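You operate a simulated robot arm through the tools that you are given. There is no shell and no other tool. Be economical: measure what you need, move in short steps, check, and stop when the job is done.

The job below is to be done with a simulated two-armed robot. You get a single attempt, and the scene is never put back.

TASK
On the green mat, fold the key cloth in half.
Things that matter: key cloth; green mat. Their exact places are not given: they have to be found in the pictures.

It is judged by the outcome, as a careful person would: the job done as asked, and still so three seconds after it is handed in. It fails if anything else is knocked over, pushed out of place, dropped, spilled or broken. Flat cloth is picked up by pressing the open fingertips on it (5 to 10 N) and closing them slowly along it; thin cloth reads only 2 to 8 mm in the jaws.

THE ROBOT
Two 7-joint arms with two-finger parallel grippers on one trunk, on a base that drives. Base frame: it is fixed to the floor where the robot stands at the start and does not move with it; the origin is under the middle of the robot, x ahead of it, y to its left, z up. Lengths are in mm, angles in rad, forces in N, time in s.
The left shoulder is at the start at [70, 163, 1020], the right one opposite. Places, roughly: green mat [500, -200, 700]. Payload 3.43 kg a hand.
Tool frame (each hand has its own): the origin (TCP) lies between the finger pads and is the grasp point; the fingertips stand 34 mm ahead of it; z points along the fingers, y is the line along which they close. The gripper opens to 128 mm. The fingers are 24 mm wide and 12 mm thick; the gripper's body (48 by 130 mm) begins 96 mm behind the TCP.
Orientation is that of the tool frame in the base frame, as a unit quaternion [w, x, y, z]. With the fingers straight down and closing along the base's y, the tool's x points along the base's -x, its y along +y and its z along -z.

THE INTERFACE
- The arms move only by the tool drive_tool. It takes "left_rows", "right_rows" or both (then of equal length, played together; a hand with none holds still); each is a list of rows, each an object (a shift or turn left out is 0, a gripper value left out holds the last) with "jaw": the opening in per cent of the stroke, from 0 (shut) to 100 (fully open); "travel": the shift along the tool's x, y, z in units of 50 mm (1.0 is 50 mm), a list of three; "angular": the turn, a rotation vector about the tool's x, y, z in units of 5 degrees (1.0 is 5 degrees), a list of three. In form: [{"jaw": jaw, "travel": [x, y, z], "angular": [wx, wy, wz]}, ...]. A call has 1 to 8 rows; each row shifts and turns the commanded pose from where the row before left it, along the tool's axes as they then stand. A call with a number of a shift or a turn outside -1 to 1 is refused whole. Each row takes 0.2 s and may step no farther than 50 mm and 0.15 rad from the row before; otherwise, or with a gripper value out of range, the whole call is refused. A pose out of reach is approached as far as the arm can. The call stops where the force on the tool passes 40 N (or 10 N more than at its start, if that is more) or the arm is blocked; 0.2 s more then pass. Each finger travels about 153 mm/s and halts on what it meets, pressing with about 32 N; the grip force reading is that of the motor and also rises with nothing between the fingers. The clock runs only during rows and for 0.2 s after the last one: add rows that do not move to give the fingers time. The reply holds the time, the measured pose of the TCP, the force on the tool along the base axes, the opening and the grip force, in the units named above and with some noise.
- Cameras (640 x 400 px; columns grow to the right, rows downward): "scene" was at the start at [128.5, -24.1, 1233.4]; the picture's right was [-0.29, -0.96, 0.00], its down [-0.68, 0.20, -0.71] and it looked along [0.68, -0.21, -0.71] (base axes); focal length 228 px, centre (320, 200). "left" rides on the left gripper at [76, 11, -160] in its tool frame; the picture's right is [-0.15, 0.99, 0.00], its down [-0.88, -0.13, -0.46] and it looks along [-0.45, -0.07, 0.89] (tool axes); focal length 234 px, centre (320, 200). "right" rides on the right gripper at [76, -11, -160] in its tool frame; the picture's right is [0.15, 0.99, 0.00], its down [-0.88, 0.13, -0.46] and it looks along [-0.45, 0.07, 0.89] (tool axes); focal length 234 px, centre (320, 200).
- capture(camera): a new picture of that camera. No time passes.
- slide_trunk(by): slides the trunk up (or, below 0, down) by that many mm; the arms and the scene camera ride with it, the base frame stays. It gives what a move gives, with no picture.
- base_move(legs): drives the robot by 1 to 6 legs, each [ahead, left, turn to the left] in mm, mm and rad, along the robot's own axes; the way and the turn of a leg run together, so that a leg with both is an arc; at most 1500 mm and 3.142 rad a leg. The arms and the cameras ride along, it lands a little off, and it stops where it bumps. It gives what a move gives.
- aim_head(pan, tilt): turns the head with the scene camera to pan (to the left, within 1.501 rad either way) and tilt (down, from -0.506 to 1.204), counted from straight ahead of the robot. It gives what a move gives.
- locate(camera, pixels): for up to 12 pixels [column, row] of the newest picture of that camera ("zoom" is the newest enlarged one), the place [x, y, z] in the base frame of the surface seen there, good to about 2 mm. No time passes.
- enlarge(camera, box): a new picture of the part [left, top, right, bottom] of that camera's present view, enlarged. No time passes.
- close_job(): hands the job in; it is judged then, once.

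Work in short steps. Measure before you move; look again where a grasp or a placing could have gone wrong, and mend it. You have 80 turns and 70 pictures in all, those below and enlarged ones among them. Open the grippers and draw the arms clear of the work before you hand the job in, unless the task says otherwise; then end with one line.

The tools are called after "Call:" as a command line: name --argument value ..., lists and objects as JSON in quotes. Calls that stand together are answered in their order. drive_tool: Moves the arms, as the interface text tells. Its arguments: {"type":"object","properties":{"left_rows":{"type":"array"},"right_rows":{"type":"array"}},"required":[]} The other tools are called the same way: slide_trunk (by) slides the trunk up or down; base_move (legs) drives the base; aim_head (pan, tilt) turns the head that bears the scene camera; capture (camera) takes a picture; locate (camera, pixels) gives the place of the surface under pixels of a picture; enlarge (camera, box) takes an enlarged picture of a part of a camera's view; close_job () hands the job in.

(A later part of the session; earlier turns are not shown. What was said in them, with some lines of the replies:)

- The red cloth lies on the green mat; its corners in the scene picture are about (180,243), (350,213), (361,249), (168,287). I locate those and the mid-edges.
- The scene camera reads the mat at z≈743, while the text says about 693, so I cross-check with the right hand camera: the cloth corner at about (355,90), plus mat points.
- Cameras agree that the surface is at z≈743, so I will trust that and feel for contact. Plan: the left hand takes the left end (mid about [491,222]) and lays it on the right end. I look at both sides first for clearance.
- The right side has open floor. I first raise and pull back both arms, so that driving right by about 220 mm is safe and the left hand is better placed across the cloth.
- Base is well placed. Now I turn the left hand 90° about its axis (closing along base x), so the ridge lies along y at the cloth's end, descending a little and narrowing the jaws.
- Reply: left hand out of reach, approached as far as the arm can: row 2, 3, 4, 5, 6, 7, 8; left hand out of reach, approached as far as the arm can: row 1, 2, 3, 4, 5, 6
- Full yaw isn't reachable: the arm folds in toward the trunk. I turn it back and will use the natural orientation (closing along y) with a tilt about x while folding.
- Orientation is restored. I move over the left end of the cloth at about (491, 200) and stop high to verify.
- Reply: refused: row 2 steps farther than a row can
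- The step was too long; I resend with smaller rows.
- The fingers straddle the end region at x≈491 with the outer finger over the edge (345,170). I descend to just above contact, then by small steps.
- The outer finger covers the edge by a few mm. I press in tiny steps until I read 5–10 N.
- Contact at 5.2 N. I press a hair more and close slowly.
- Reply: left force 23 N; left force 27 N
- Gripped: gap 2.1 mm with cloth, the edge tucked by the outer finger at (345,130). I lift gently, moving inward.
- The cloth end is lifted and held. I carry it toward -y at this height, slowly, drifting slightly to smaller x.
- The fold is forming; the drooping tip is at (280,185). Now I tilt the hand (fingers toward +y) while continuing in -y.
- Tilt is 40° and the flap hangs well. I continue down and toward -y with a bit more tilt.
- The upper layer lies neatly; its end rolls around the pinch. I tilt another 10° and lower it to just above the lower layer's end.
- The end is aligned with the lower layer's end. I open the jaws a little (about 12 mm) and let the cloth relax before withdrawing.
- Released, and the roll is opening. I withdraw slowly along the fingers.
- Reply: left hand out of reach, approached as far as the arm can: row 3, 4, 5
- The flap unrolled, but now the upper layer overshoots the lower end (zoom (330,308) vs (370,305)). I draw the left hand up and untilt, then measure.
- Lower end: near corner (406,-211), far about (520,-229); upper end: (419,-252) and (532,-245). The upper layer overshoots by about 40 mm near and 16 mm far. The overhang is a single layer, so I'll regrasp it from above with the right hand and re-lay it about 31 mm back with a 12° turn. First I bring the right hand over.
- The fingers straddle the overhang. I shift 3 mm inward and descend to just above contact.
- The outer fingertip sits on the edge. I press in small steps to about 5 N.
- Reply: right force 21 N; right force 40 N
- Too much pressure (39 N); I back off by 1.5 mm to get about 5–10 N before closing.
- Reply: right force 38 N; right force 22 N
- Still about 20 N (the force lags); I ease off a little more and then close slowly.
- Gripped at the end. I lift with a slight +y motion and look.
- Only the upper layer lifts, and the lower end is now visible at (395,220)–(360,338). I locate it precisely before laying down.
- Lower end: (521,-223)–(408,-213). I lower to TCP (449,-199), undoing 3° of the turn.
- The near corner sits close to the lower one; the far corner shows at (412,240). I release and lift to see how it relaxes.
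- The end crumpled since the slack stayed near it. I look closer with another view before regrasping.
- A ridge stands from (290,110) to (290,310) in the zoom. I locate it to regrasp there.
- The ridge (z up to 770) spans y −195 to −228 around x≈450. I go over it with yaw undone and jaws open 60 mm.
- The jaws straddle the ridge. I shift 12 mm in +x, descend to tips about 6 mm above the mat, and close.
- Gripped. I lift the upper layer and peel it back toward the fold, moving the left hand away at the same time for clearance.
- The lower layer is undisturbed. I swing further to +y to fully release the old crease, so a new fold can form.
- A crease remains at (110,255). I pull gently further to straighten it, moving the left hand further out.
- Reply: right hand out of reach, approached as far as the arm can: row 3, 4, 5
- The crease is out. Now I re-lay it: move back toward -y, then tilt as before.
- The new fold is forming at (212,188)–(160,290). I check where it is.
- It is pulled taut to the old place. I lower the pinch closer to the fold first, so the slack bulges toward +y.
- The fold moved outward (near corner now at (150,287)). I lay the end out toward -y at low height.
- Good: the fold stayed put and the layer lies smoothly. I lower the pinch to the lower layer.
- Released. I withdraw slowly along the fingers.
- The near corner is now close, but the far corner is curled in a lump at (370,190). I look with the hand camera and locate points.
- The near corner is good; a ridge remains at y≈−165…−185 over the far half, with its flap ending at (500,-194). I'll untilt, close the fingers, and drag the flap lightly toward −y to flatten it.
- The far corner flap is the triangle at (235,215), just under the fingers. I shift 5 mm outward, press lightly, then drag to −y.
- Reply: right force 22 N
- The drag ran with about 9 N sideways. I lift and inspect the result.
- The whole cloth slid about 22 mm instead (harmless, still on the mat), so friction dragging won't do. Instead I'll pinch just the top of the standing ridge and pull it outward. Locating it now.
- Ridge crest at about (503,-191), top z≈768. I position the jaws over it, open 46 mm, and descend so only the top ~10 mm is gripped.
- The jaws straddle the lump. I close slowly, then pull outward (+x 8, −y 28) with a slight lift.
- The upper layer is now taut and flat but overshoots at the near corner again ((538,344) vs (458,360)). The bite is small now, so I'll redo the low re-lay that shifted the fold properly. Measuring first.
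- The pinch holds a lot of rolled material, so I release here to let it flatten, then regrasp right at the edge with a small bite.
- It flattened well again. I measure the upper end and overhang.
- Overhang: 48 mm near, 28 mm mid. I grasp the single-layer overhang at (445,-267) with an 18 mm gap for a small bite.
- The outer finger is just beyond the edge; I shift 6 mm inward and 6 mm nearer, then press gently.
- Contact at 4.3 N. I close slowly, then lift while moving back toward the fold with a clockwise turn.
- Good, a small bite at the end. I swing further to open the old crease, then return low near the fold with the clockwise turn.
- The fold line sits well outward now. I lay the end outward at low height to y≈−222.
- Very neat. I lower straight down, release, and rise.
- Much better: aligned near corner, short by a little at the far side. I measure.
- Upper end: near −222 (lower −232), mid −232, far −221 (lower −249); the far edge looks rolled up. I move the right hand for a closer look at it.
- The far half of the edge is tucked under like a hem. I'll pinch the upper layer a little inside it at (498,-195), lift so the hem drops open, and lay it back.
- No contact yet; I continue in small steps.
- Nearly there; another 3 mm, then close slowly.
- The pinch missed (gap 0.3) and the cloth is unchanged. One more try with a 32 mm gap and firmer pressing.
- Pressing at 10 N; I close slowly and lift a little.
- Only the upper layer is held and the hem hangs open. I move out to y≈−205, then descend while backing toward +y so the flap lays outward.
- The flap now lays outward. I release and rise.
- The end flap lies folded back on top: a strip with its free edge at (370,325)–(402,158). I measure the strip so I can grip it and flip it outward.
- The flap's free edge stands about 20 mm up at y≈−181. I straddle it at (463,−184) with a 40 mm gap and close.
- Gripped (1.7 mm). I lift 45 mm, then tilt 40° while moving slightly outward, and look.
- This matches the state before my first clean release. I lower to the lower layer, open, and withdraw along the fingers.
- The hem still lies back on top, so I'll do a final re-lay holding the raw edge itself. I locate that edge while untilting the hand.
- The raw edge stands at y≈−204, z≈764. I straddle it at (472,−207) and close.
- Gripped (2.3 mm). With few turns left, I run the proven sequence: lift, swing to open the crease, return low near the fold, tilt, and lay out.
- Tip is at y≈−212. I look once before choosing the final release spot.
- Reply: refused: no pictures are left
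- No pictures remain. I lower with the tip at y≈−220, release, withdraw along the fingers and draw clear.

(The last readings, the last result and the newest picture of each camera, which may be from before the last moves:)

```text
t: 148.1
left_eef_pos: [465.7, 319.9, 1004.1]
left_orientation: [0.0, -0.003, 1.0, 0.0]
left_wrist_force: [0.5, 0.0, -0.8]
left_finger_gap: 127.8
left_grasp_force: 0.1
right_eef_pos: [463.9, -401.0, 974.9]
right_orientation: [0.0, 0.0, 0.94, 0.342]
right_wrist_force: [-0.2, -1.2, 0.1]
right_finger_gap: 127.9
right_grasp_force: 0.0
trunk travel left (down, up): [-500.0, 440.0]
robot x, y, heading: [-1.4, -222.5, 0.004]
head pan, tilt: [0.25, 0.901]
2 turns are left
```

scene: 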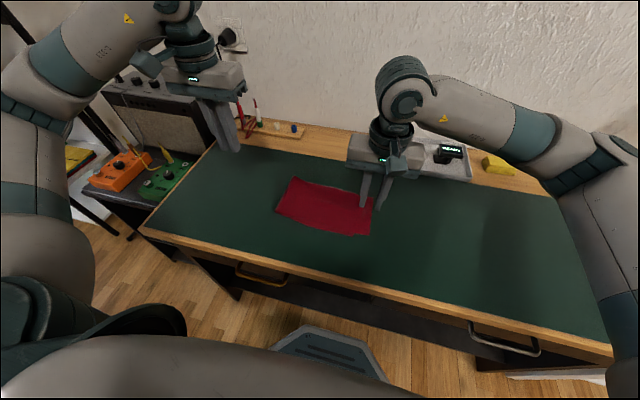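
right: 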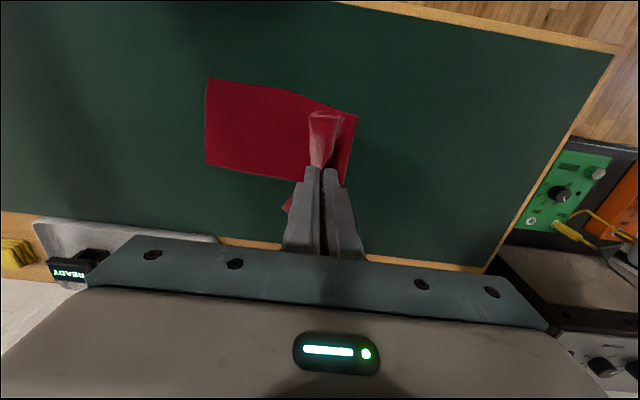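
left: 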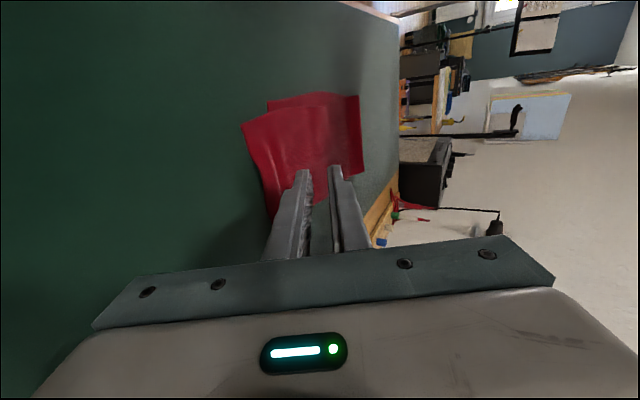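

Both grippers are open and clear of the cloth, so I hand the job in.

Call:
close_job

```text
The job is handed in.
```

I folded the key cloth in half on the green mat, short end over short end, but I ran out of pictures and could not check the last lay-down. In the last picture the upper layer's end was turned back on itself in a strip about 35 mm wide, and I re-laid that end blind before handing in. The cloth also slid about 22 mm toward the right of the mat during one correction. I saw nothing else moved in the pictures.
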